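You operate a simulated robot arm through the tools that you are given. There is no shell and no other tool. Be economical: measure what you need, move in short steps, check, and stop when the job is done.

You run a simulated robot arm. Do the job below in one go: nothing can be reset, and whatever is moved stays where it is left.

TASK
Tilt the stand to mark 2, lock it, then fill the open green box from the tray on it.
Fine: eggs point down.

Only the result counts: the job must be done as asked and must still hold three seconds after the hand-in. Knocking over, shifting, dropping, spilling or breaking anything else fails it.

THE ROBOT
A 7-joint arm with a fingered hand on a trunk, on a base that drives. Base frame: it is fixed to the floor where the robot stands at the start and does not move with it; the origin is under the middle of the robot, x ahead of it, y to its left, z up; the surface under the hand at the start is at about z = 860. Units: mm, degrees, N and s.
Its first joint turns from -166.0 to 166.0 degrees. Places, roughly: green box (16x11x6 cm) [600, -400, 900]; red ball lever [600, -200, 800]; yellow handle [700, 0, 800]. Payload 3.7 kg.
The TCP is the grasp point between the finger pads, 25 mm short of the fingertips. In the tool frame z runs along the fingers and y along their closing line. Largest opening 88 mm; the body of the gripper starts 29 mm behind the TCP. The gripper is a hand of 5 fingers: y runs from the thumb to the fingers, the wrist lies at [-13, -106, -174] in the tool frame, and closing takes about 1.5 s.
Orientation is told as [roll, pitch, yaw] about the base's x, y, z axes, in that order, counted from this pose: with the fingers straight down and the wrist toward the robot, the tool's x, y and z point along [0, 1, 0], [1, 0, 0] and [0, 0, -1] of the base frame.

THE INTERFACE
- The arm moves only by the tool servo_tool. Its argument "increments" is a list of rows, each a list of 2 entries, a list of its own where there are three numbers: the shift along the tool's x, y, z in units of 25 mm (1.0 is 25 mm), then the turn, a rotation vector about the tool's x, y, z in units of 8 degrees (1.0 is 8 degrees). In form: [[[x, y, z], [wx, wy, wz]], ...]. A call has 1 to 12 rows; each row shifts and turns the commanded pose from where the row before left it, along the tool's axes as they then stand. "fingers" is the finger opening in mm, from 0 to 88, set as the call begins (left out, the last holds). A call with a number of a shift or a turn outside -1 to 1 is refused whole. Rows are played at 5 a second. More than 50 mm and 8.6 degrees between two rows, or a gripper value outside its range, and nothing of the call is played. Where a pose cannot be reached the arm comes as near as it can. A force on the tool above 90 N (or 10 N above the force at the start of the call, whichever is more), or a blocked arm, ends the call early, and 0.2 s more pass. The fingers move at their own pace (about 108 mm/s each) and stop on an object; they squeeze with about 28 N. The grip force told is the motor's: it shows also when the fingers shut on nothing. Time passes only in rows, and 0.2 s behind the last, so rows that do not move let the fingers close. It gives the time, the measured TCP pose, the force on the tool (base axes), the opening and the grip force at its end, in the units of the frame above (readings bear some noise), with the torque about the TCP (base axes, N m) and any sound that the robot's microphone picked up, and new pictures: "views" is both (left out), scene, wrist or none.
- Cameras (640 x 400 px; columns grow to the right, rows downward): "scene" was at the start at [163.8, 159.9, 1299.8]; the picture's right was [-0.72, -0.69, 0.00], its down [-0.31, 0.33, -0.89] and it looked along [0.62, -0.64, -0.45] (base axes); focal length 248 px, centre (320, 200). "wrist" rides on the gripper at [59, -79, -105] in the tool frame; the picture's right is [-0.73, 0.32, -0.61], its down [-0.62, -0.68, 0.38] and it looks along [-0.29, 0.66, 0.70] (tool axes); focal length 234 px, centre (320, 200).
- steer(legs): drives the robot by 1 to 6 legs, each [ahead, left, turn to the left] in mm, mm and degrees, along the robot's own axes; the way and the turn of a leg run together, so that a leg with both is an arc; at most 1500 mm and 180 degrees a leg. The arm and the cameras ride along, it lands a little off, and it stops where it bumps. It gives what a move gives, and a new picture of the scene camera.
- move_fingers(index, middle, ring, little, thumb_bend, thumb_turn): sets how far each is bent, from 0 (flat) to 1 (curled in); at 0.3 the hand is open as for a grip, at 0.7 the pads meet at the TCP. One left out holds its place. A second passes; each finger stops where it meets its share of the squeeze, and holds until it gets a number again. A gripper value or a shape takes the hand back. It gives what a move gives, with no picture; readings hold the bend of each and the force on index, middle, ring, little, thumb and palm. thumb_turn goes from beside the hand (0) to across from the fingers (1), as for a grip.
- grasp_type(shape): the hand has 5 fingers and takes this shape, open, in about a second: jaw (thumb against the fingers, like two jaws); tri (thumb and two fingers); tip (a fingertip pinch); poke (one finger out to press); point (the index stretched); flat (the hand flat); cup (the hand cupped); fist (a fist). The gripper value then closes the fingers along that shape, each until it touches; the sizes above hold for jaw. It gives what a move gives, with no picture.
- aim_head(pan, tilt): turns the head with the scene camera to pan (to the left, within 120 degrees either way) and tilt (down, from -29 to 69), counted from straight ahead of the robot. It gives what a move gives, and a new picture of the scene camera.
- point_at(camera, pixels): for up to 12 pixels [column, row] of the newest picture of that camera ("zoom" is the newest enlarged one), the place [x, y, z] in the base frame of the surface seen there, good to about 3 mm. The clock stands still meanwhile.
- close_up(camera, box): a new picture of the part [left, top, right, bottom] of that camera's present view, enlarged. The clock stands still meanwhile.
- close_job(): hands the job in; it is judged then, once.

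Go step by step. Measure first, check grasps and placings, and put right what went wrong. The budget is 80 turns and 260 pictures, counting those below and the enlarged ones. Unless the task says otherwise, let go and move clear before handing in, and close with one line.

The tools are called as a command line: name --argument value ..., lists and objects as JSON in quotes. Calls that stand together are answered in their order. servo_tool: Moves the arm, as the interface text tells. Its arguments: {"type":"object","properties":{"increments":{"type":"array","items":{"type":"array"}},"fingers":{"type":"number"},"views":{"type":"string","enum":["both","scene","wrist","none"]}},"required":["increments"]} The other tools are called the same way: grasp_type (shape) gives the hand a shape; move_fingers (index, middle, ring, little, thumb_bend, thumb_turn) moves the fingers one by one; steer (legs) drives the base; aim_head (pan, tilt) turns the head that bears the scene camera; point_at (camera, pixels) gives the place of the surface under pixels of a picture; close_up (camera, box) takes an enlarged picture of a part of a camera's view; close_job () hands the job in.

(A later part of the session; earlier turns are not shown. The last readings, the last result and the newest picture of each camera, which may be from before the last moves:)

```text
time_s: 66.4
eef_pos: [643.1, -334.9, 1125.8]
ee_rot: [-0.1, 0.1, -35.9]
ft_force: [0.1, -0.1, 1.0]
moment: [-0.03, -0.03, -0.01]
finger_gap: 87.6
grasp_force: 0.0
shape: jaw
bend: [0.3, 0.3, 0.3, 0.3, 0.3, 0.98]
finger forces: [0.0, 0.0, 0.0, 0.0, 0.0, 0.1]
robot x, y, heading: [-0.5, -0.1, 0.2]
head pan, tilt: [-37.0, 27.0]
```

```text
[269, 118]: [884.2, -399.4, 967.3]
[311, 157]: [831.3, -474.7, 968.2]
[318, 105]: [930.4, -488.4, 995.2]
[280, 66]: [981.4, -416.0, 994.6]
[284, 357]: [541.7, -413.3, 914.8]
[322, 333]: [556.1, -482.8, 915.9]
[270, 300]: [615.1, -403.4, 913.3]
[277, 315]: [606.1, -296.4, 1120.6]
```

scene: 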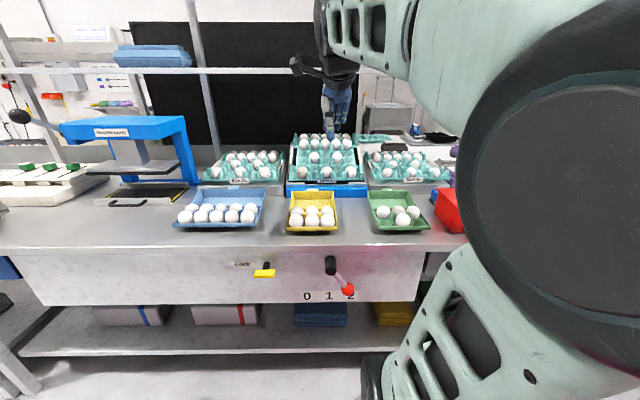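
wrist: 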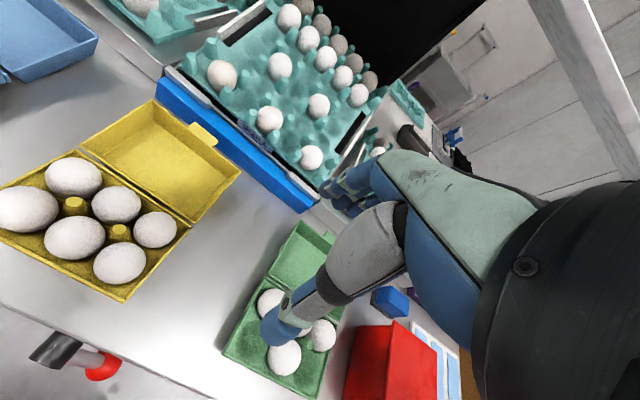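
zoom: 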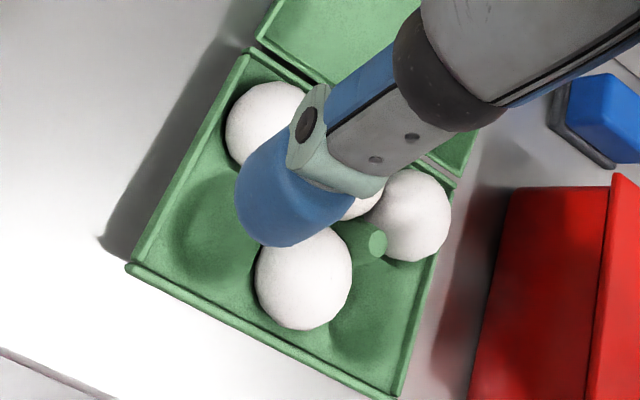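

Front-middle (FM) and front-right (FR) eggs have round tops like the ones already boxed, i.e. point down. Cells are crowded, so I'll try the fingertip pinch and see where the tips meet.

grasp_type --shape "tip"

servo_tool --increments '[[[0, 0, 0], [0, 0, 0]], [[0, 0, 0], [0, 0, 0]], [[0, 0, 0], [0, 0, 0]], [[0, 0, 0], [0, 0, 0]]]' --fingers 46 --views "both"

close_up --camera "scene" --box '[330, 60, 450, 180]'

close_up --camera "wrist" --box '[200, 130, 480, 380]'

```text
time_s: 67.3
eef_pos: [643.3, -336.3, 1127.0]
ee_rot: [-0.3, 0.1, -36.0]
ft_force: [-0.7, 0.2, -0.3]
moment: [0.02, 0.01, 0.03]
finger_gap: 87.7
grasp_force: 0.1
shape: tip
bend: [0.3, 0.98, 0.99, 0.99, 0.3, 0.98]
finger forces: [0.1, 0.0, 0.0, 0.1, 0.0, 0.0]
robot x, y, heading: [-1.1, -0.5, 0.2]
head pan, tilt: [-37.0, 27.0]
```

```text
time_s: 68.3
eef_pos: [643.3, -335.2, 1127.2]
ee_rot: [-0.1, 0.2, -36.0]
ft_force: [-0.3, 0.9, -0.6]
moment: [-0.04, -0.02, 0.0]
finger_gap: 46.5
grasp_force: 0.1
shape: tip
bend: [0.33, 0.98, 0.99, 0.99, 0.68, 1.0]
finger forces: [0.1, 0.0, 0.0, 0.0, 0.1, 0.0]
robot x, y, heading: [-0.9, -0.3, 0.2]
head pan, tilt: [-37.0, 27.0]
```

scene: 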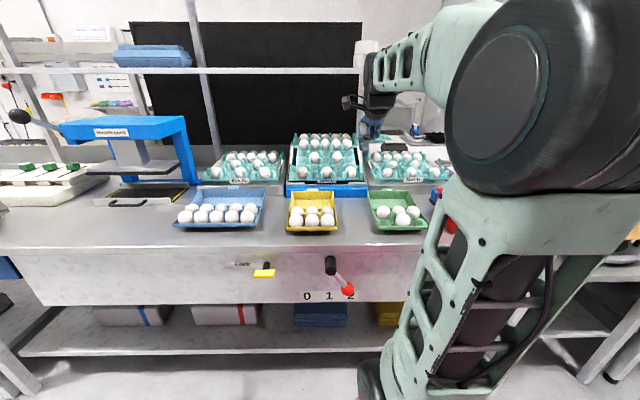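
wrist: 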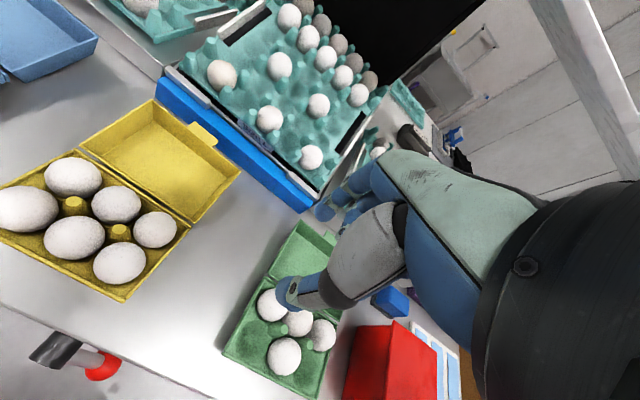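

```text
3.33 times, centred on (390, 120) of scene
```

zoom: 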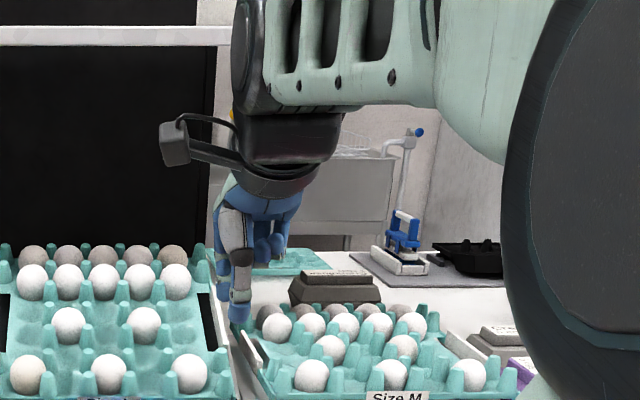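

```text
1.60 times, centred on (340, 255) of wrist
```

zoom: 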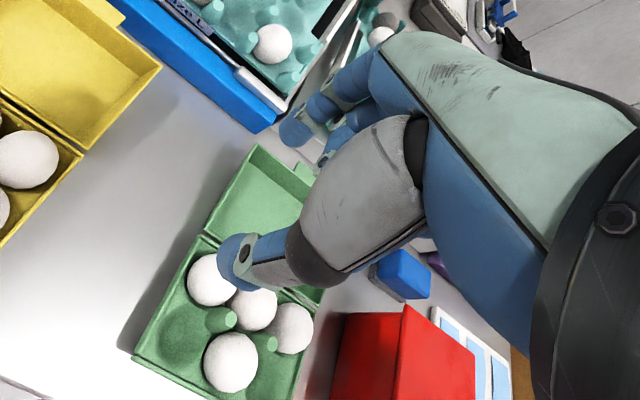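

In this pinch, the thumb bends far in while the index stays out. I'll measure the two tips in the tool frame.

point_at --camera "wrist" --pixels '[[325, 212], [320, 216], [331, 207], [290, 292], [281, 290], [296, 305], [288, 280]]'

servo_tool --increments '[[[0, 0, 0], [0, 0, 0]], [[0, 0, 0], [0, 0, 0]]]' --fingers 64 --views "wrist"

close_up --camera "wrist" --box '[200, 130, 480, 380]'

```text
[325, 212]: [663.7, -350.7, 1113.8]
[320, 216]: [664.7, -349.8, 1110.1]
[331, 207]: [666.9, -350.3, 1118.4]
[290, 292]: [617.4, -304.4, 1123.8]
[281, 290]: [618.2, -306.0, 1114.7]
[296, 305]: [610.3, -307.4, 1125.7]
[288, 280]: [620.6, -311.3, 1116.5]
```

```text
time_s: 68.9
eef_pos: [643.9, -335.4, 1127.4]
ee_rot: [-0.1, 0.3, -35.9]
ft_force: [0.0, 0.0, 0.0]
moment: [-0.03, 0.0, 0.01]
finger_gap: 63.7
grasp_force: 0.0
shape: tip
bend: [0.28, 0.98, 0.99, 0.99, 0.56, 0.99]
finger forces: [0.0, 0.0, 0.1, 0.0, 0.1, 0.0]
robot x, y, heading: [-3.5, 1.4, 0.2]
head pan, tilt: [-37.0, 27.0]
```

wrist: 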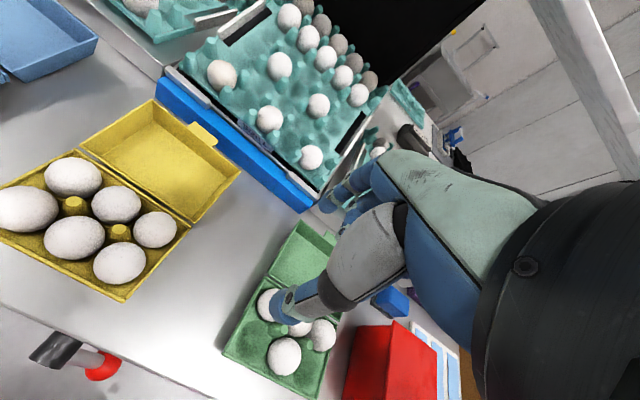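

```text
1.60 times, centred on (340, 255) of wrist
```

zoom: 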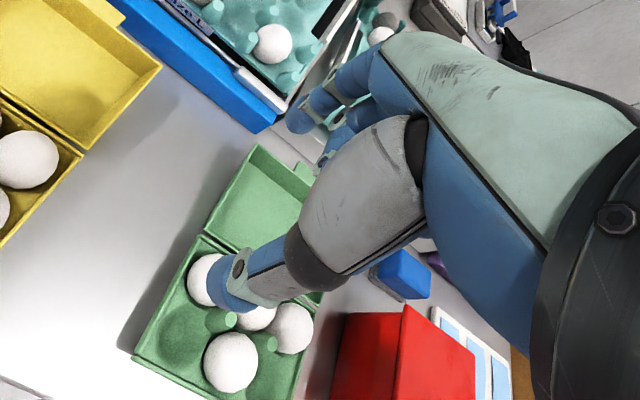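

Tips are centred about the TCP and end about 20 mm past it. I'll measure box posts, walls and tray posts for clearances.

point_at --camera "wrist" --pixels '[[308, 346], [278, 329], [224, 354], [246, 338], [284, 345], [284, 372], [300, 357], [268, 357], [321, 325], [262, 292], [315, 390]]'

close_up --camera "wrist" --box '[240, 80, 340, 180]'

point_at --camera "zoom" --pixels '[[172, 122], [236, 64], [322, 146], [264, 212], [352, 292], [400, 227], [458, 158], [378, 82], [240, 150], [400, 300], [432, 95], [320, 260]]'

```text
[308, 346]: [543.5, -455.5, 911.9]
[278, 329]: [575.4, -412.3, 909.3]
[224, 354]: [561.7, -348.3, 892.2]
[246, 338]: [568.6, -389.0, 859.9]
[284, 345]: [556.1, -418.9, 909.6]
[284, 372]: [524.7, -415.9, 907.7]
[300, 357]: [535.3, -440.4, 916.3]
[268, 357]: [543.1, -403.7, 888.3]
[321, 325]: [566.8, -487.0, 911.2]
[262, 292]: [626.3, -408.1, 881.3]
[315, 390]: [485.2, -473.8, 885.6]
```

```text
4.00 times, centred on (290, 130) of wrist
```

zoom: 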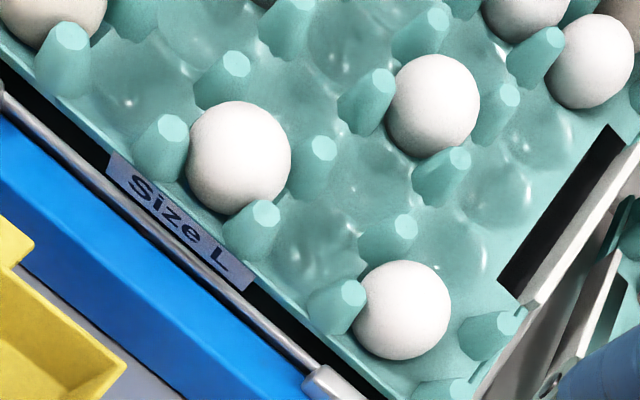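

```text
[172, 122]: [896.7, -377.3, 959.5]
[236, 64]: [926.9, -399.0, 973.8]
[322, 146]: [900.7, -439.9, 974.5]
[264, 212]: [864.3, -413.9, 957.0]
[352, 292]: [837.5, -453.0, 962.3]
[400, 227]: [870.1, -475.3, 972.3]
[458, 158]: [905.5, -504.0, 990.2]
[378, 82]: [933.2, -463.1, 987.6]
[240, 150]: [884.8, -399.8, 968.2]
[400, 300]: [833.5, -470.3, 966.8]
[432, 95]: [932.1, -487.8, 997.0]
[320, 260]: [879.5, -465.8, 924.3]
```

Computed centres in (n,s,z): FM egg (969,-193,952), FR egg (969,-101,951), tray slope about 18.5°. Box targets are FL (684,-19) and FR (684,81). I'll check how low the curled middle finger hangs, since post tops are 14 mm above egg centres.

close_up --camera "wrist" --box '[300, 160, 400, 240]'

point_at --camera "zoom" --pixels '[[130, 310], [200, 350], [150, 380], [250, 300], [230, 370], [280, 340], [70, 280], [170, 200]]'

```text
5.00 times, centred on (350, 200) of wrist
```

zoom: 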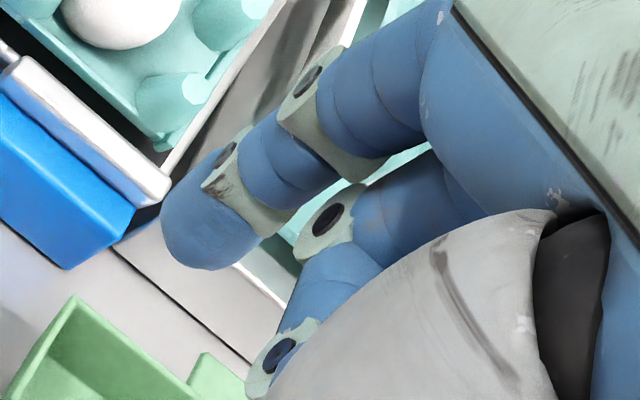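

```text
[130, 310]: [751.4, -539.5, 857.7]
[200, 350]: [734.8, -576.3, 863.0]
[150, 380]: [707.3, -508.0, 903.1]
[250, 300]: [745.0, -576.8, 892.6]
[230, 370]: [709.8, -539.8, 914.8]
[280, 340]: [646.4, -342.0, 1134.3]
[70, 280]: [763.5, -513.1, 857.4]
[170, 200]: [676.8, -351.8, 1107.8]
```

The curled middle finger would foul the egg in "tip", so I'll use "tri" (thumb with index and middle). I'll lean the hand about 25° to the side so ring and little clear neighbours, gripping with fingertips near the egg's equator. First I'll measure the tri shape.

grasp_type --shape "tri"

servo_tool --increments '[[[0, 0, 0], [0, 0, 0]], [[0, 0, 0], [0, 0, 0]], [[0, 0, 0], [0, 0, 0]]]' --fingers 48 --views "wrist"

close_up --camera "wrist" --box '[250, 160, 410, 320]'

```text
time_s: 69.8
eef_pos: [643.2, -336.5, 1126.7]
ee_rot: [-0.2, 0.1, -35.9]
ft_force: [-0.1, 0.3, 0.3]
moment: [-0.03, 0.01, 0.01]
finger_gap: 87.7
grasp_force: 0.0
shape: tri
bend: [0.3, 0.3, 0.99, 0.99, 0.3, 0.98]
finger forces: [0.0, 0.0, 0.0, 0.1, 0.0, 0.0]
robot x, y, heading: [1.0, 1.0, 0.1]
head pan, tilt: [-37.0, 27.0]
```

```text
time_s: 70.6
eef_pos: [644.2, -335.5, 1127.5]
ee_rot: [-0.2, 0.2, -35.9]
ft_force: [0.5, -0.9, -0.3]
moment: [0.01, 0.03, 0.02]
finger_gap: 48.2
grasp_force: 0.1
shape: tri
bend: [0.74, 0.42, 0.99, 0.99, 0.67, 1.0]
finger forces: [0.1, 0.0, 0.0, 0.1, 0.1, 0.0]
robot x, y, heading: [-1.0, -0.1, 0.1]
head pan, tilt: [-37.0, 27.0]
```

wrist: 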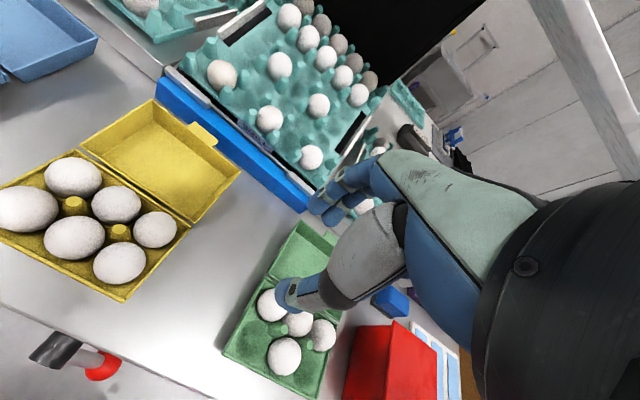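

```text
2.50 times, centred on (330, 240) of wrist
```

zoom: 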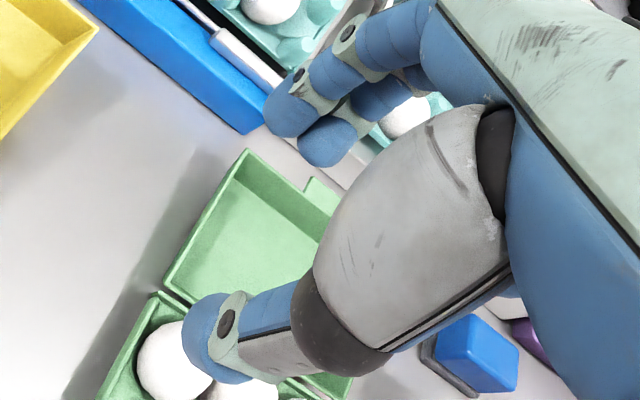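

Tri looks good: two fingertips at zoom (290,115) and (328,142), thumb tip at (205,335). I'll measure them.

point_at --camera "zoom" --pixels '[[290, 115], [275, 118], [328, 142], [318, 155], [203, 335], [190, 340], [210, 370], [300, 75]]'

```text
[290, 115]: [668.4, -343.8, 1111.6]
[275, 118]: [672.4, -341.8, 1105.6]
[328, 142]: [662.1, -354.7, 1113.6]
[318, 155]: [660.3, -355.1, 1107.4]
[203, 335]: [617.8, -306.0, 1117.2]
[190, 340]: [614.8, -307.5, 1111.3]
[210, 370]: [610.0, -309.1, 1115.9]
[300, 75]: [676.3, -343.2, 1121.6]
```

Pinch centre in tool frame is about (1,-2), with tips about 26 mm past the TCP. Now I'll move over the FM egg, keeping height, and tilt with the tray.

servo_tool --increments '[[[0.61, 0.98, 0], [0, 0, 0]], [[0.61, 0.98, 0], [0, 0, 0]], [[0.61, 0.98, 0], [0, 0, 0]], [[0.61, 0.98, 0], [0, 0, 0]], [[0.61, 0.98, 0], [0, 0, 0]], [[0.61, 0.98, 0], [0, 0, 0]], [[0.61, 0.98, 0], [0, 0, 0]], [[0.61, 0.98, 0], [0, 0, 0]], [[0.61, 0.98, 0], [0, 0, 0]], [[0, 0, 0], [-0.77, 0, 0]], [[0, 0, 0], [-0.77, 0, 0]], [[0, 0, 0], [-0.77, 0, 0]]]' --fingers 66 --views "both"

servo_tool --increments '[[[0, 0, 0], [0, -0.78, 0]], [[0, 0, 0], [0, -0.78, 0]], [[0, 0, 0], [0, -0.78, 0]], [[0, 0, 0], [0, -0.78, 0]]]' --views "both"

```text
time_s: 73.2
eef_pos: [903.6, -355.0, 1125.5]
ee_rot: [-0.1, -18.4, -35.9]
ft_force: [0.2, -0.1, 0.3]
moment: [-0.02, 0.01, -0.01]
finger_gap: 65.9
grasp_force: 0.0
shape: tri
bend: [0.27, 0.36, 0.99, 0.99, 0.54, 0.99]
finger forces: [0.1, 0.0, 0.0, 0.0, 0.0, 0.0]
robot x, y, heading: [-0.7, -1.4, -0.2]
head pan, tilt: [-37.0, 27.0]
```

scene: 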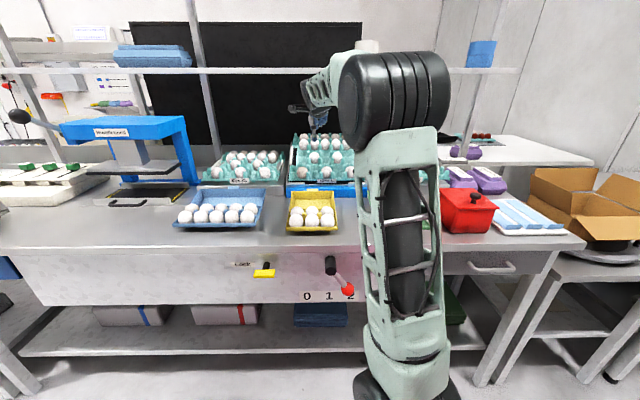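
wrist: 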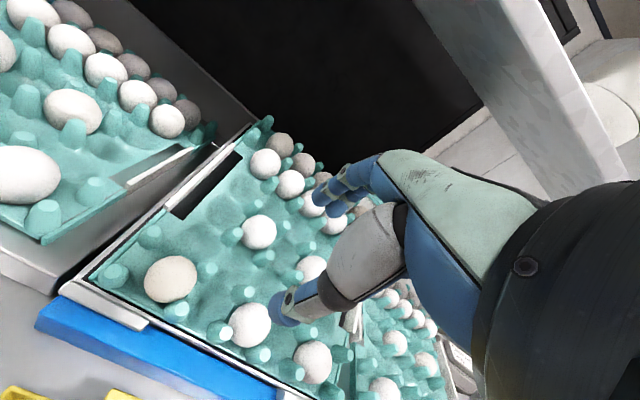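

```text
time_s: 74.2
eef_pos: [903.6, -353.9, 1125.3]
ee_rot: [-25.2, -18.3, -36.1]
ft_force: [-0.1, 0.3, 0.3]
moment: [0.04, 0.04, 0.0]
finger_gap: 65.5
grasp_force: 0.1
shape: tri
bend: [0.27, 0.36, 0.99, 0.99, 0.54, 0.99]
finger forces: [0.0, 0.1, 0.0, 0.0, 0.0, 0.1]
robot x, y, heading: [1.8, -0.6, 0.2]
head pan, tilt: [-37.0, 27.0]
```

scene: 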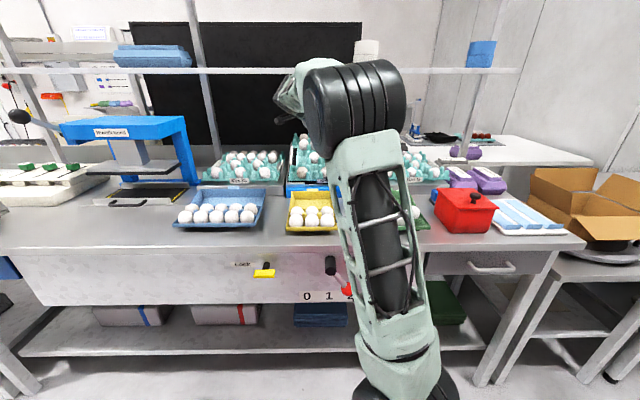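
wrist: 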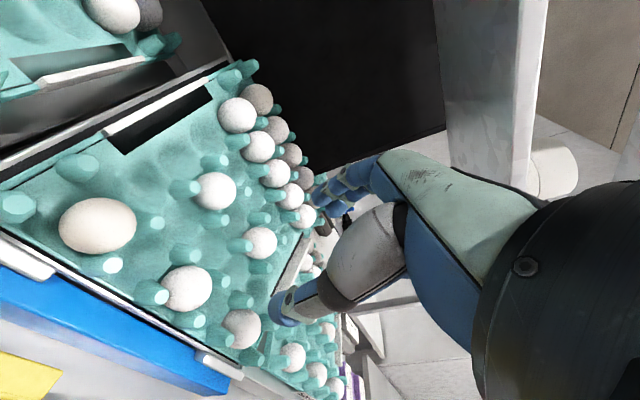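

A lovely side-on view of the eggs. I'll zoom to check shape, and re-measure FM.

close_up --camera "wrist" --box '[40, 170, 240, 330]'

close_up --camera "wrist" --box '[180, 160, 300, 360]'

point_at --camera "wrist" --pixels '[[187, 288], [241, 328], [216, 191], [260, 243], [98, 225], [178, 280], [195, 296]]'

```text
2.50 times, centred on (140, 250) of wrist
```

zoom: 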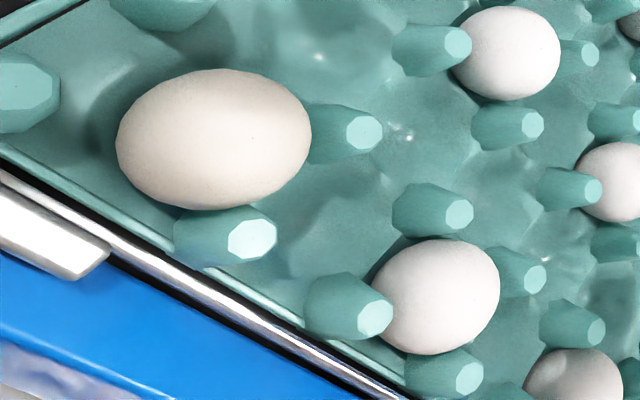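

```text
2.00 times, centred on (240, 260) of wrist
```

zoom: 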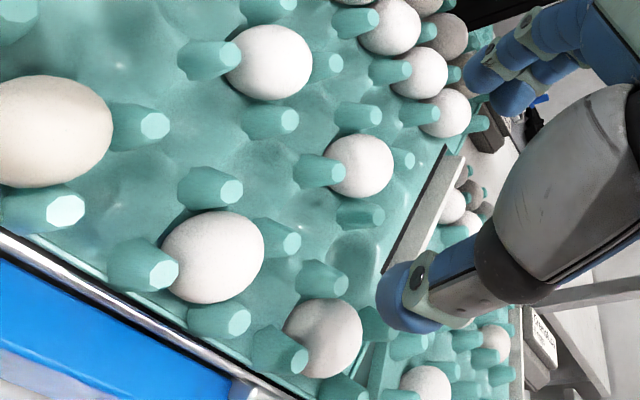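

```text
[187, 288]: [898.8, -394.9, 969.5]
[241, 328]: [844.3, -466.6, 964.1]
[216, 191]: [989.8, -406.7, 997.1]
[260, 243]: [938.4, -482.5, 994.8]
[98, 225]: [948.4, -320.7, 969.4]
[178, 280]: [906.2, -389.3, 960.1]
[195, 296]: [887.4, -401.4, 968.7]
```

FM is clearly blunt-end up (point down), and its re-measured centre agrees (970,-192,952). I'll line up and come down most of the way along the tool axis.

servo_tool --increments '[[[0.6, -0.5, 0], [0, 0, 0]], [[0.6, -0.5, 0], [0, 0, 0]], [[0, 0, 0.9], [0, 0, 0]], [[0, 0, 0.9], [0, 0, 0]], [[0, 0, 0.9], [0, 0, 0]], [[0, 0, 0.9], [0, 0, 0]]]' --fingers 70 --views "both"

close_up --camera "wrist" --box '[180, 160, 420, 340]'

close_up --camera "scene" --box '[270, 90, 390, 190]'

```text
time_s: 75.6
eef_pos: [901.0, -366.7, 1026.4]
ee_rot: [-25.1, -18.4, -35.9]
ft_force: [0.5, -0.7, -0.1]
moment: [0.02, 0.02, 0.0]
finger_gap: 69.6
grasp_force: 0.1
shape: tri
bend: [0.27, 0.34, 0.99, 0.99, 0.5, 0.99]
finger forces: [0.0, 0.0, 0.0, 0.1, 0.0, 0.0]
robot x, y, heading: [1.0, -0.9, 0.2]
head pan, tilt: [-37.0, 27.0]
```

scene: 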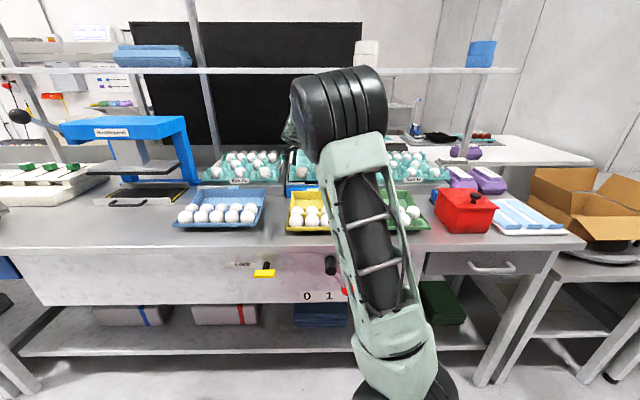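
wrist: 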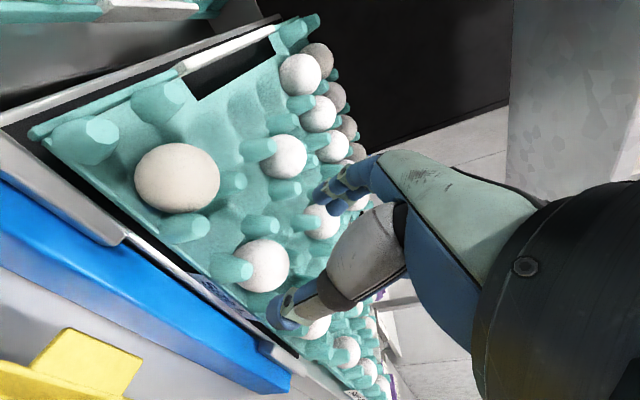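

```text
2.22 times, centred on (300, 250) of wrist
```

zoom: 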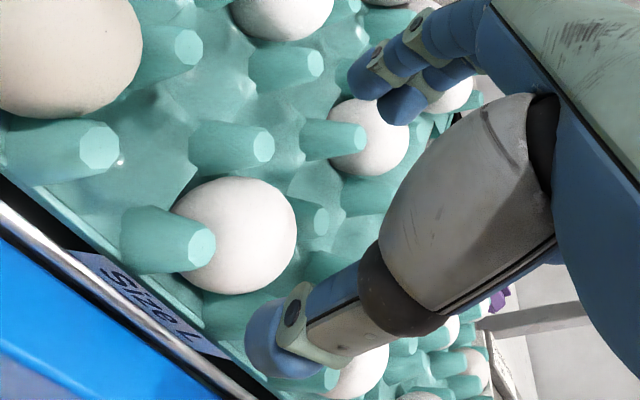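

```text
4.00 times, centred on (330, 140) of scene
```

zoom: 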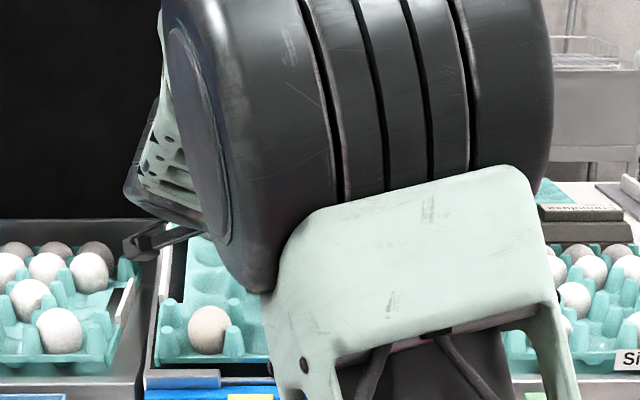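

Remaining move is pure tool-z, 61 mm. I'll go down in two steps, watching the force.

servo_tool --increments '[[[0, 0.03, 0.8], [0, 0, 0]], [[0, 0.03, 0.8], [0, 0, 0]], [[0, 0, 0.5], [0, 0, 0]]]' --views "wrist"

close_up --camera "wrist" --box '[200, 160, 420, 340]'

```text
time_s: 76.4
eef_pos: [901.7, -395.7, 983.2]
ee_rot: [-25.0, -18.4, -35.9]
ft_force: [-0.1, -0.8, 0.7]
moment: [-0.02, 0.01, 0.0]
finger_gap: 69.7
grasp_force: 0.2
shape: tri
bend: [0.27, 0.34, 0.99, 0.99, 0.5, 0.99]
finger forces: [0.0, 0.0, 0.1, 0.0, 0.1, 0.1]
robot x, y, heading: [-1.2, -1.7, 0.1]
head pan, tilt: [-37.0, 27.0]
```

wrist: 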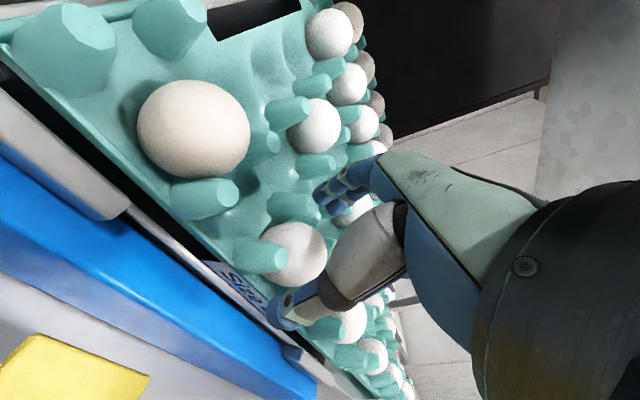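

```text
2.22 times, centred on (310, 250) of wrist
```

zoom: 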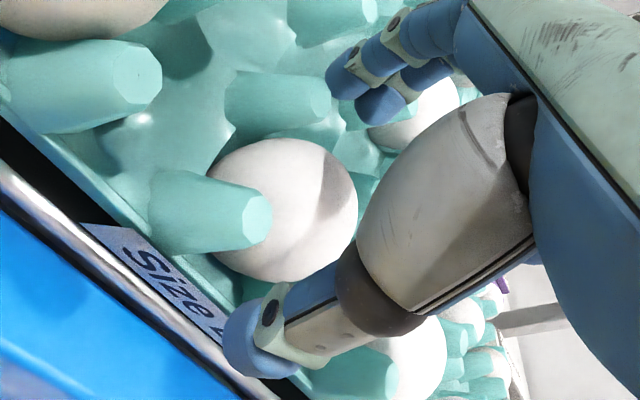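

Everything is clear: the thumb is between the front posts and the fingers are behind the egg. I'll go down the last 11 mm and close.

servo_tool --increments '[[[0, 0, 0.45], [0, 0, 0]]]' --views "none"

servo_tool --increments '[[[0, 0, 0], [0, 0, 0]], [[0, 0, 0], [0, 0, 0]], [[0, 0, 0], [0, 0, 0]], [[0, 0, 0], [0, 0, 0]], [[0, 0, 0], [0, 0, 0]], [[0, 0, 0], [0, 0, 0]]]' --fingers 36 --views "wrist"

close_up --camera "wrist" --box '[200, 160, 420, 340]'

```text
time_s: 76.8
eef_pos: [901.2, -399.7, 972.2]
ee_rot: [-25.2, -18.4, -35.9]
ft_force: [0.7, -0.2, 0.2]
moment: [0.01, -0.03, 0.0]
finger_gap: 69.9
grasp_force: 0.1
shape: tri
bend: [0.27, 0.34, 0.99, 0.99, 0.5, 0.99]
finger forces: [0.0, 0.0, 0.0, 0.1, 0.0, 0.1]
robot x, y, heading: [-1.5, -1.3, 0.3]
head pan, tilt: [-37.0, 27.0]
```

```text
time_s: 78.2
eef_pos: [901.5, -399.8, 974.4]
ee_rot: [-25.1, -18.3, -35.9]
ft_force: [-0.3, 0.0, 1.2]
moment: [0.05, -0.01, 0.02]
finger_gap: 36.6
grasp_force: 9.3
shape: tri
bend: [0.74, 0.51, 1.0, 1.0, 0.71, 1.0]
finger forces: [4.1, 3.9, 0.0, 0.0, 8.0, 0.0]
robot x, y, heading: [-1.1, -2.8, 0.1]
head pan, tilt: [-37.0, 27.0]
```

wrist: 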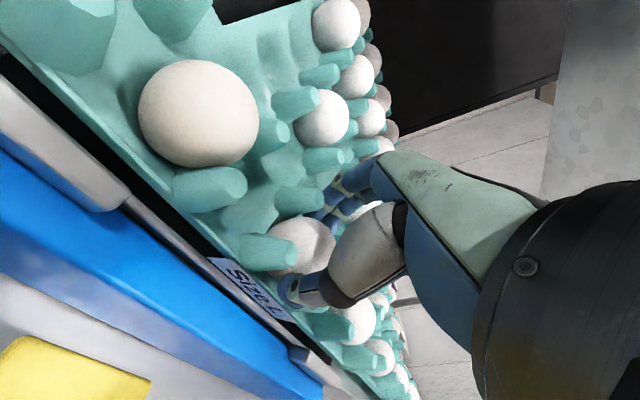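

```text
2.22 times, centred on (310, 250) of wrist
```

zoom: 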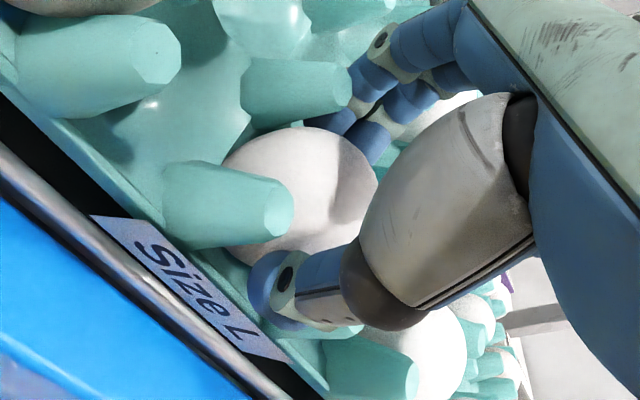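

The egg is held lightly (9 N). I'll squeeze a little more and lift along the tray normal.

servo_tool --increments '[[[0, 0, 0], [0, 0, 0]], [[0, 0, 0], [0, 0, 0]], [[-0.17, 0, -0.36], [0, 0, 0]], [[-0.17, 0, -0.36], [0, 0, 0]], [[-0.25, 0, -0.54], [0, 0, 0]], [[-0.34, 0, -0.72], [0, 0, 0]], [[-0.34, 0, -0.72], [0, 0, 0]]]' --fingers 32 --views "wrist"

close_up --camera "wrist" --box '[200, 160, 420, 340]'

```text
time_s: 79.8
eef_pos: [881.4, -386.4, 1044.8]
ee_rot: [-25.1, -18.3, -35.9]
ft_force: [0.5, -0.1, -0.2]
moment: [-0.01, -0.03, 0.01]
finger_gap: 36.8
grasp_force: 8.8
shape: tri
bend: [0.74, 0.51, 1.0, 1.0, 0.71, 1.0]
finger forces: [3.9, 3.9, 0.1, 0.0, 7.8, 0.0]
robot x, y, heading: [-0.8, -3.0, 0.1]
head pan, tilt: [-37.0, 27.0]
```

wrist: 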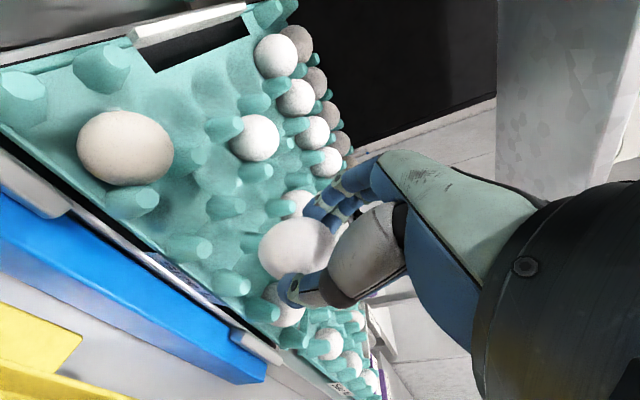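

```text
2.22 times, centred on (310, 250) of wrist
```

zoom: 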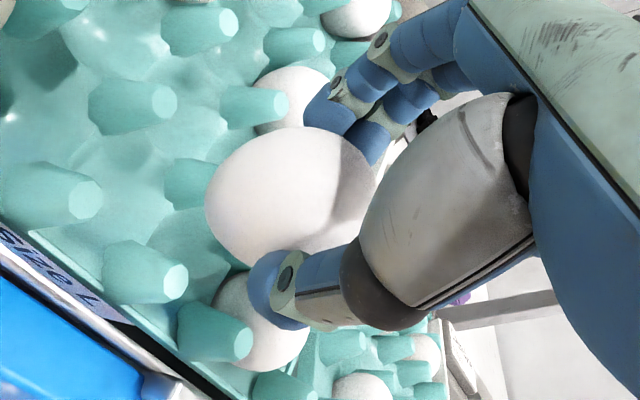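

The egg is held and lifted cleanly. I'll zoom to confirm which end is down, and meanwhile raise it further and straighten it to vertical.

close_up --camera "wrist" --box '[250, 200, 350, 320]'

servo_tool --increments '[[[-0.4, 0.317, -0.859], [0, 0, 0]], [[-0.4, 0.317, -0.859], [0, 0, 0]], [[-0.4, 0.317, -0.859], [0, 0, 0]], [[0, -0.6, 0], [0.698, 0, -0.326]], [[0, -0.6, 0], [0.698, 0, -0.326]], [[0, -0.6, 0], [0.698, 0, -0.326]], [[0, -1, 0], [0, 0, 0]], [[0, -1, 0], [0, 0, 0]], [[0, -1, 0], [0, 0, 0]], [[0, -1, 0], [0, 0, 0]]]' --views "both"

close_up --camera "wrist" --box '[220, 180, 380, 320]'

close_up --camera "scene" --box '[270, 70, 410, 190]'

```text
3.33 times, centred on (300, 260) of wrist
```

zoom: 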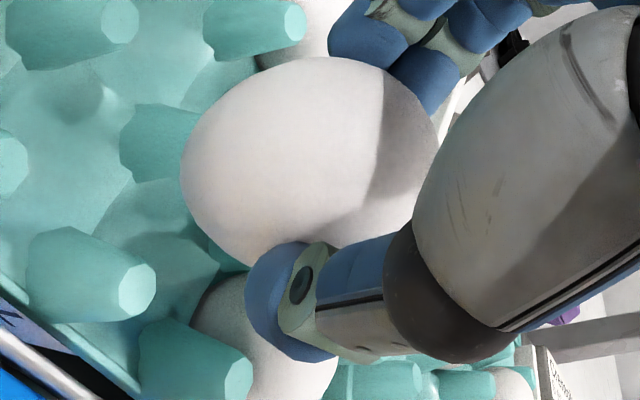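

```text
time_s: 82.0
eef_pos: [765.5, -301.8, 1109.6]
ee_rot: [-25.1, 0.2, -35.8]
ft_force: [-0.5, 1.3, -0.6]
moment: [-0.03, -0.01, -0.03]
finger_gap: 36.3
grasp_force: 8.8
shape: tri
bend: [0.74, 0.51, 1.0, 1.0, 0.71, 1.0]
finger forces: [4.0, 4.0, 0.0, 0.1, 7.7, 0.0]
robot x, y, heading: [-1.9, 1.5, -0.0]
head pan, tilt: [-37.0, 27.0]
```

scene: 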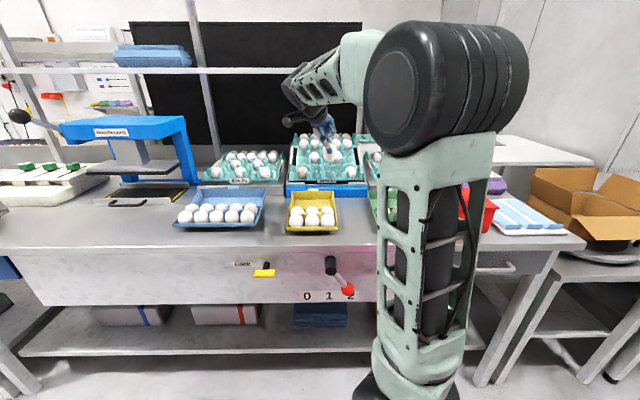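
wrist: 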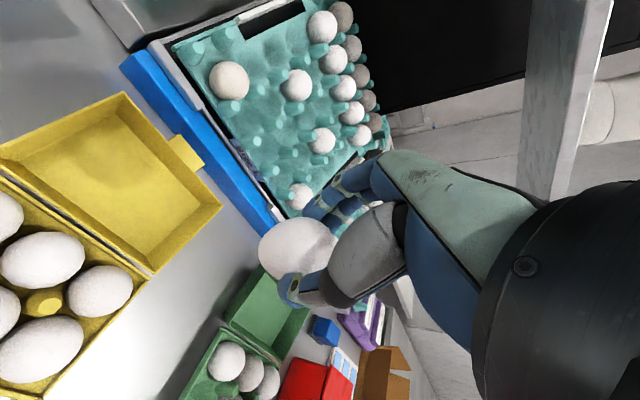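

```text
2.86 times, centred on (300, 250) of wrist
```

zoom: 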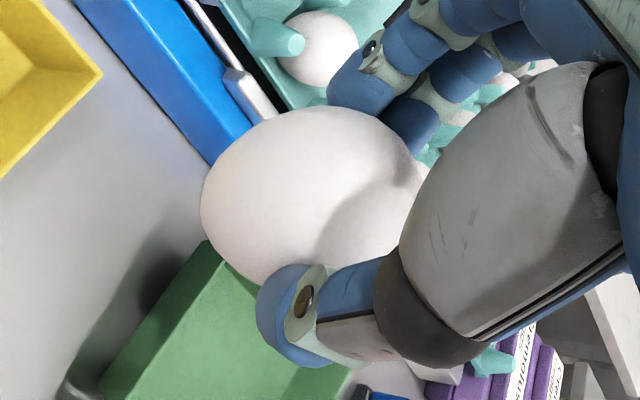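

```text
3.33 times, centred on (340, 130) of scene
```

zoom: 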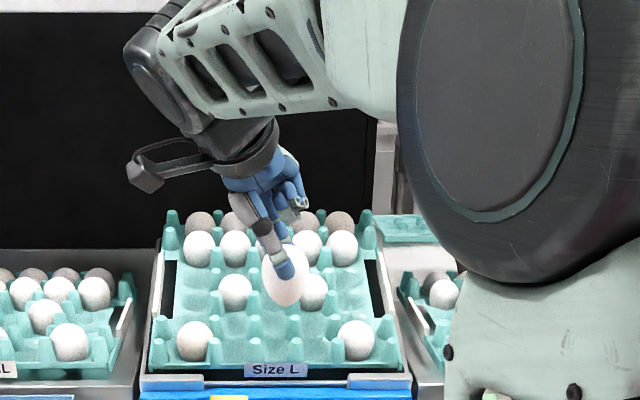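

Scene view shows the egg in the hand; I'll zoom on it for the shape of its lower end.

close_up --camera "scene" --box '[315, 130, 345, 165]'

point_at --camera "zoom" --pixels '[[320, 250], [320, 300], [340, 200]]'

close_up --camera "wrist" --box '[190, 320, 310, 400]'

```text
11.43 times, centred on (330, 148) of scene
```

zoom: 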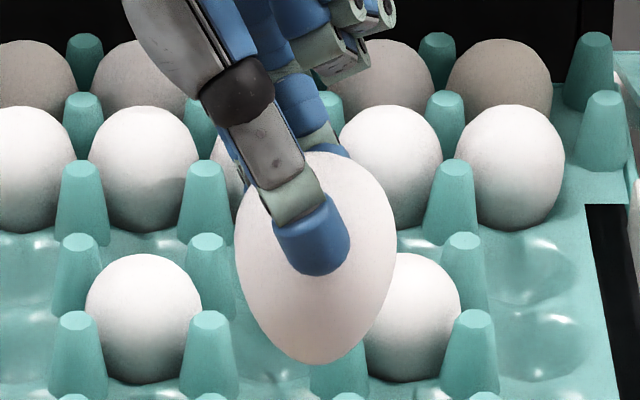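

```text
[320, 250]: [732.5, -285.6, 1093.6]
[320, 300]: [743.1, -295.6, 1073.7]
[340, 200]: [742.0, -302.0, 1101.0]
```

```text
5.00 times, centred on (250, 360) of wrist
```

zoom: 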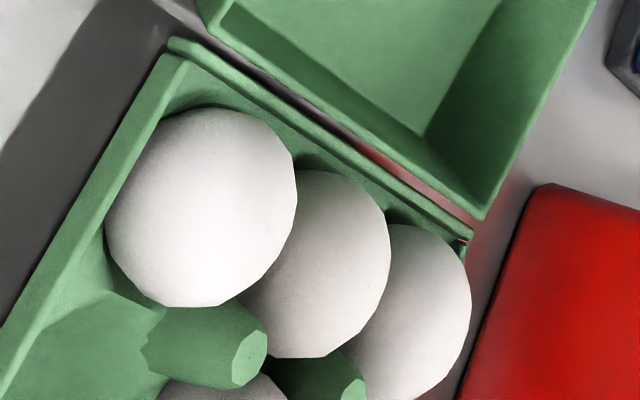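

The point is down and the egg hangs vertical. I'll carry it over the front-left cell at the present height.

servo_tool --increments '[[[-0.896, -0.637, 0.418], [0, 0, 0]], [[-0.896, -0.637, 0.418], [0, 0, 0]], [[-0.896, -0.637, 0.418], [0, 0, 0]], [[-0.896, -0.637, 0.418], [0, 0, 0]], [[-0.896, -0.637, 0.418], [0, 0, 0]], [[-0.896, -0.637, 0.418], [0, 0, 0]], [[-0.896, -0.637, 0.418], [0, 0, 0]]]' --views "both"

close_up --camera "wrist" --box '[160, 180, 400, 360]'

```text
time_s: 83.6
eef_pos: [574.1, -376.3, 1110.2]
ee_rot: [-25.1, 0.2, -35.9]
ft_force: [-0.1, 0.7, -0.8]
moment: [-0.02, 0.01, 0.01]
finger_gap: 36.5
grasp_force: 8.7
shape: tri
bend: [0.74, 0.51, 1.0, 1.0, 0.71, 1.0]
finger forces: [4.0, 3.9, 0.0, 0.1, 7.7, 0.0]
robot x, y, heading: [-3.9, 3.8, 0.1]
head pan, tilt: [-37.0, 27.0]
```

scene: 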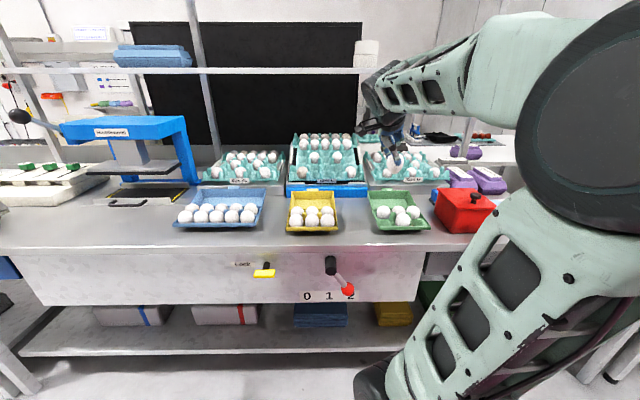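
wrist: 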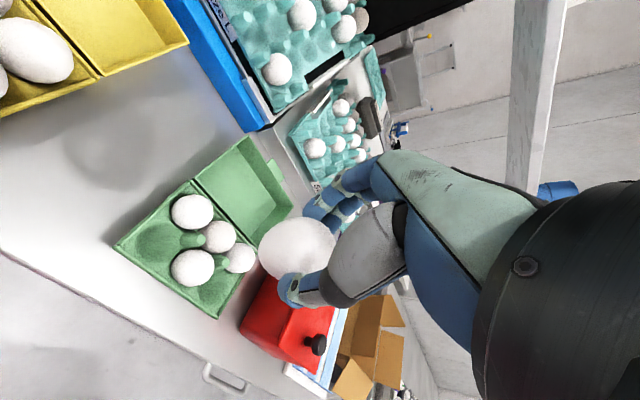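

```text
2.22 times, centred on (280, 270) of wrist
```

zoom: 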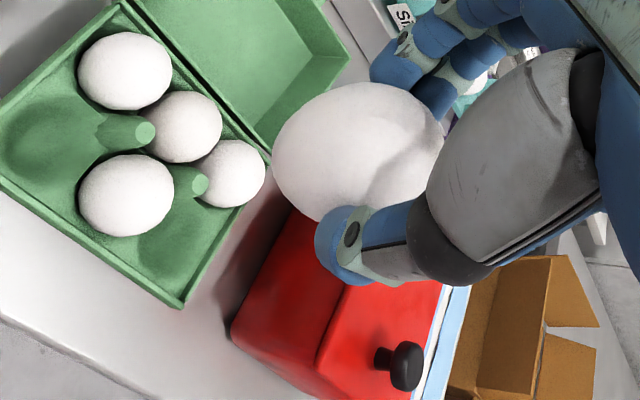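

Now the whole box is visible. I'll re-measure eggs, posts and corners for an accurate target.

point_at --camera "zoom" --pixels '[[125, 70], [182, 125], [233, 173], [126, 195], [147, 131], [200, 184], [6, 184], [180, 300], [122, 8], [45, 140], [180, 232], [268, 160]]'

```text
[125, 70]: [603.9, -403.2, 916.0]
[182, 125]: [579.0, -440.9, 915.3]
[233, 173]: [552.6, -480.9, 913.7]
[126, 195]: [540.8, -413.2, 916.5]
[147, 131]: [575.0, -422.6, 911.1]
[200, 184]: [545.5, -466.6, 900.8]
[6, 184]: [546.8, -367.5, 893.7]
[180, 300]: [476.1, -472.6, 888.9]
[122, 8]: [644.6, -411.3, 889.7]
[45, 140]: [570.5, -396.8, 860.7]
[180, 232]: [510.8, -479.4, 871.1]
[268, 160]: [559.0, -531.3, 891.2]
```

Grid fitted: FL cell at (n 686, s -17), FR at (686, 81), and seated egg centres at z≈896. The held egg centre is about (683.5,-20,1086). I'll lower to 35 mm above seat and look.

servo_tool --increments '[[[0.36, 0.012, 0.81], [0, 0, 0]], [[0.36, 0.012, 0.81], [0, 0, 0]], [[0.36, 0.012, 0.81], [0, 0, 0]], [[0.36, 0.012, 0.81], [0, 0, 0]], [[0.36, 0.012, 0.81], [0, 0, 0]], [[0.36, 0.012, 0.81], [0, 0, 0]], [[0.36, 0.012, 0.81], [0, 0, 0]]]' --views "both"

close_up --camera "wrist" --box '[160, 160, 400, 340]'

close_up --camera "scene" --box '[340, 140, 460, 240]'

```text
time_s: 85.2
eef_pos: [573.2, -379.1, 955.9]
ee_rot: [-25.1, 0.2, -35.9]
ft_force: [-0.3, 0.2, -1.0]
moment: [-0.03, 0.02, 0.04]
finger_gap: 36.5
grasp_force: 9.2
shape: tri
bend: [0.74, 0.51, 1.0, 1.0, 0.71, 1.0]
finger forces: [4.1, 4.0, 0.0, 0.0, 7.7, 0.0]
robot x, y, heading: [-0.0, -2.8, -0.0]
head pan, tilt: [-37.0, 27.0]
```

scene: 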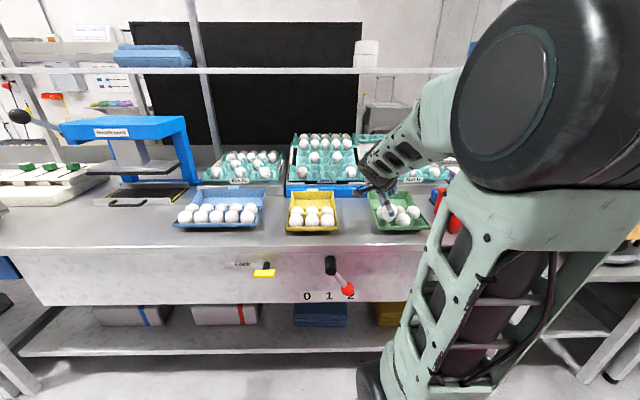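
wrist: 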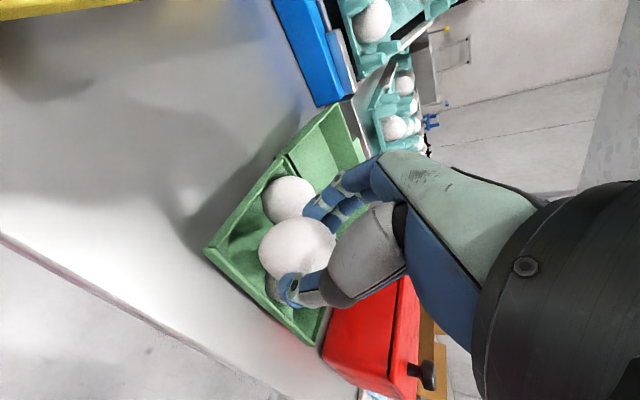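

```text
2.22 times, centred on (280, 250) of wrist
```

zoom: 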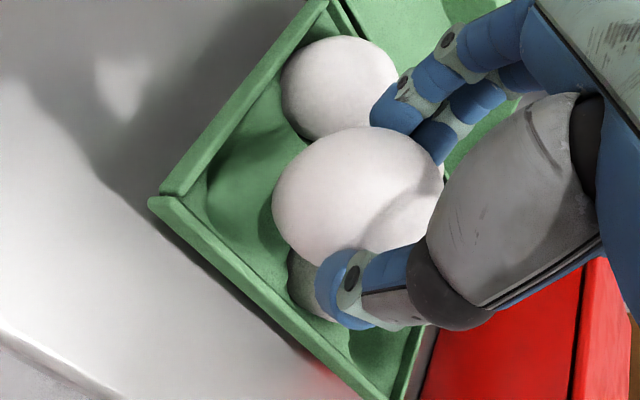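

```text
4.00 times, centred on (400, 190) of scene
```

zoom: 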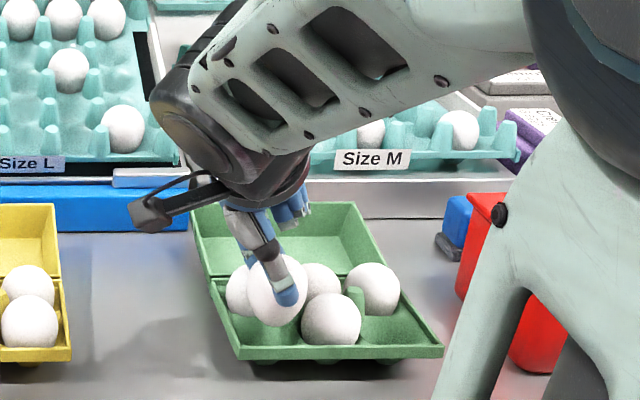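

Well placed over the cell. I'll lower another 28 mm gently, watching the force.

servo_tool --increments '[[[0.16, 0, 0.34], [0, 0, 0]], [[0.16, 0, 0.34], [0, 0, 0]], [[0.16, 0, 0.34], [0, 0, 0]]]' --views "none"

close_up --camera "wrist" --box '[160, 160, 400, 340]'

close_up --camera "scene" --box '[370, 180, 450, 240]'

```text
time_s: 86.0
eef_pos: [574.0, -380.6, 927.8]
ee_rot: [-25.1, 0.1, -36.0]
ft_force: [0.2, 1.4, 5.2]
moment: [-0.17, -0.15, -0.04]
finger_gap: 36.6
grasp_force: 8.8
shape: tri
bend: [0.74, 0.51, 1.0, 1.0, 0.71, 1.0]
finger forces: [4.4, 9.6, 0.1, 0.1, 8.1, 0.0]
robot x, y, heading: [0.5, -0.3, 0.0]
head pan, tilt: [-37.0, 27.0]
```

```text
2.22 times, centred on (280, 250) of wrist
```

zoom: 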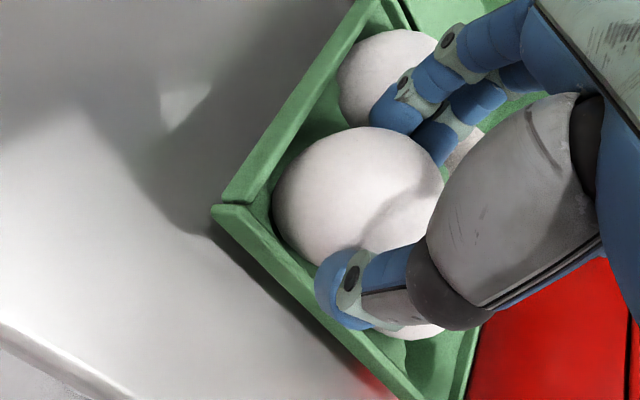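

```text
6.67 times, centred on (410, 210) of scene
```

zoom: 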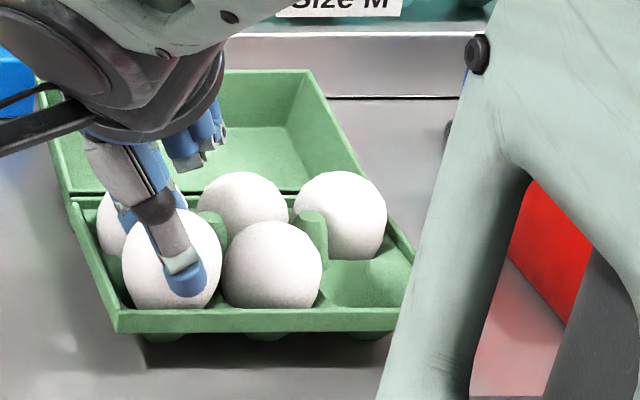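

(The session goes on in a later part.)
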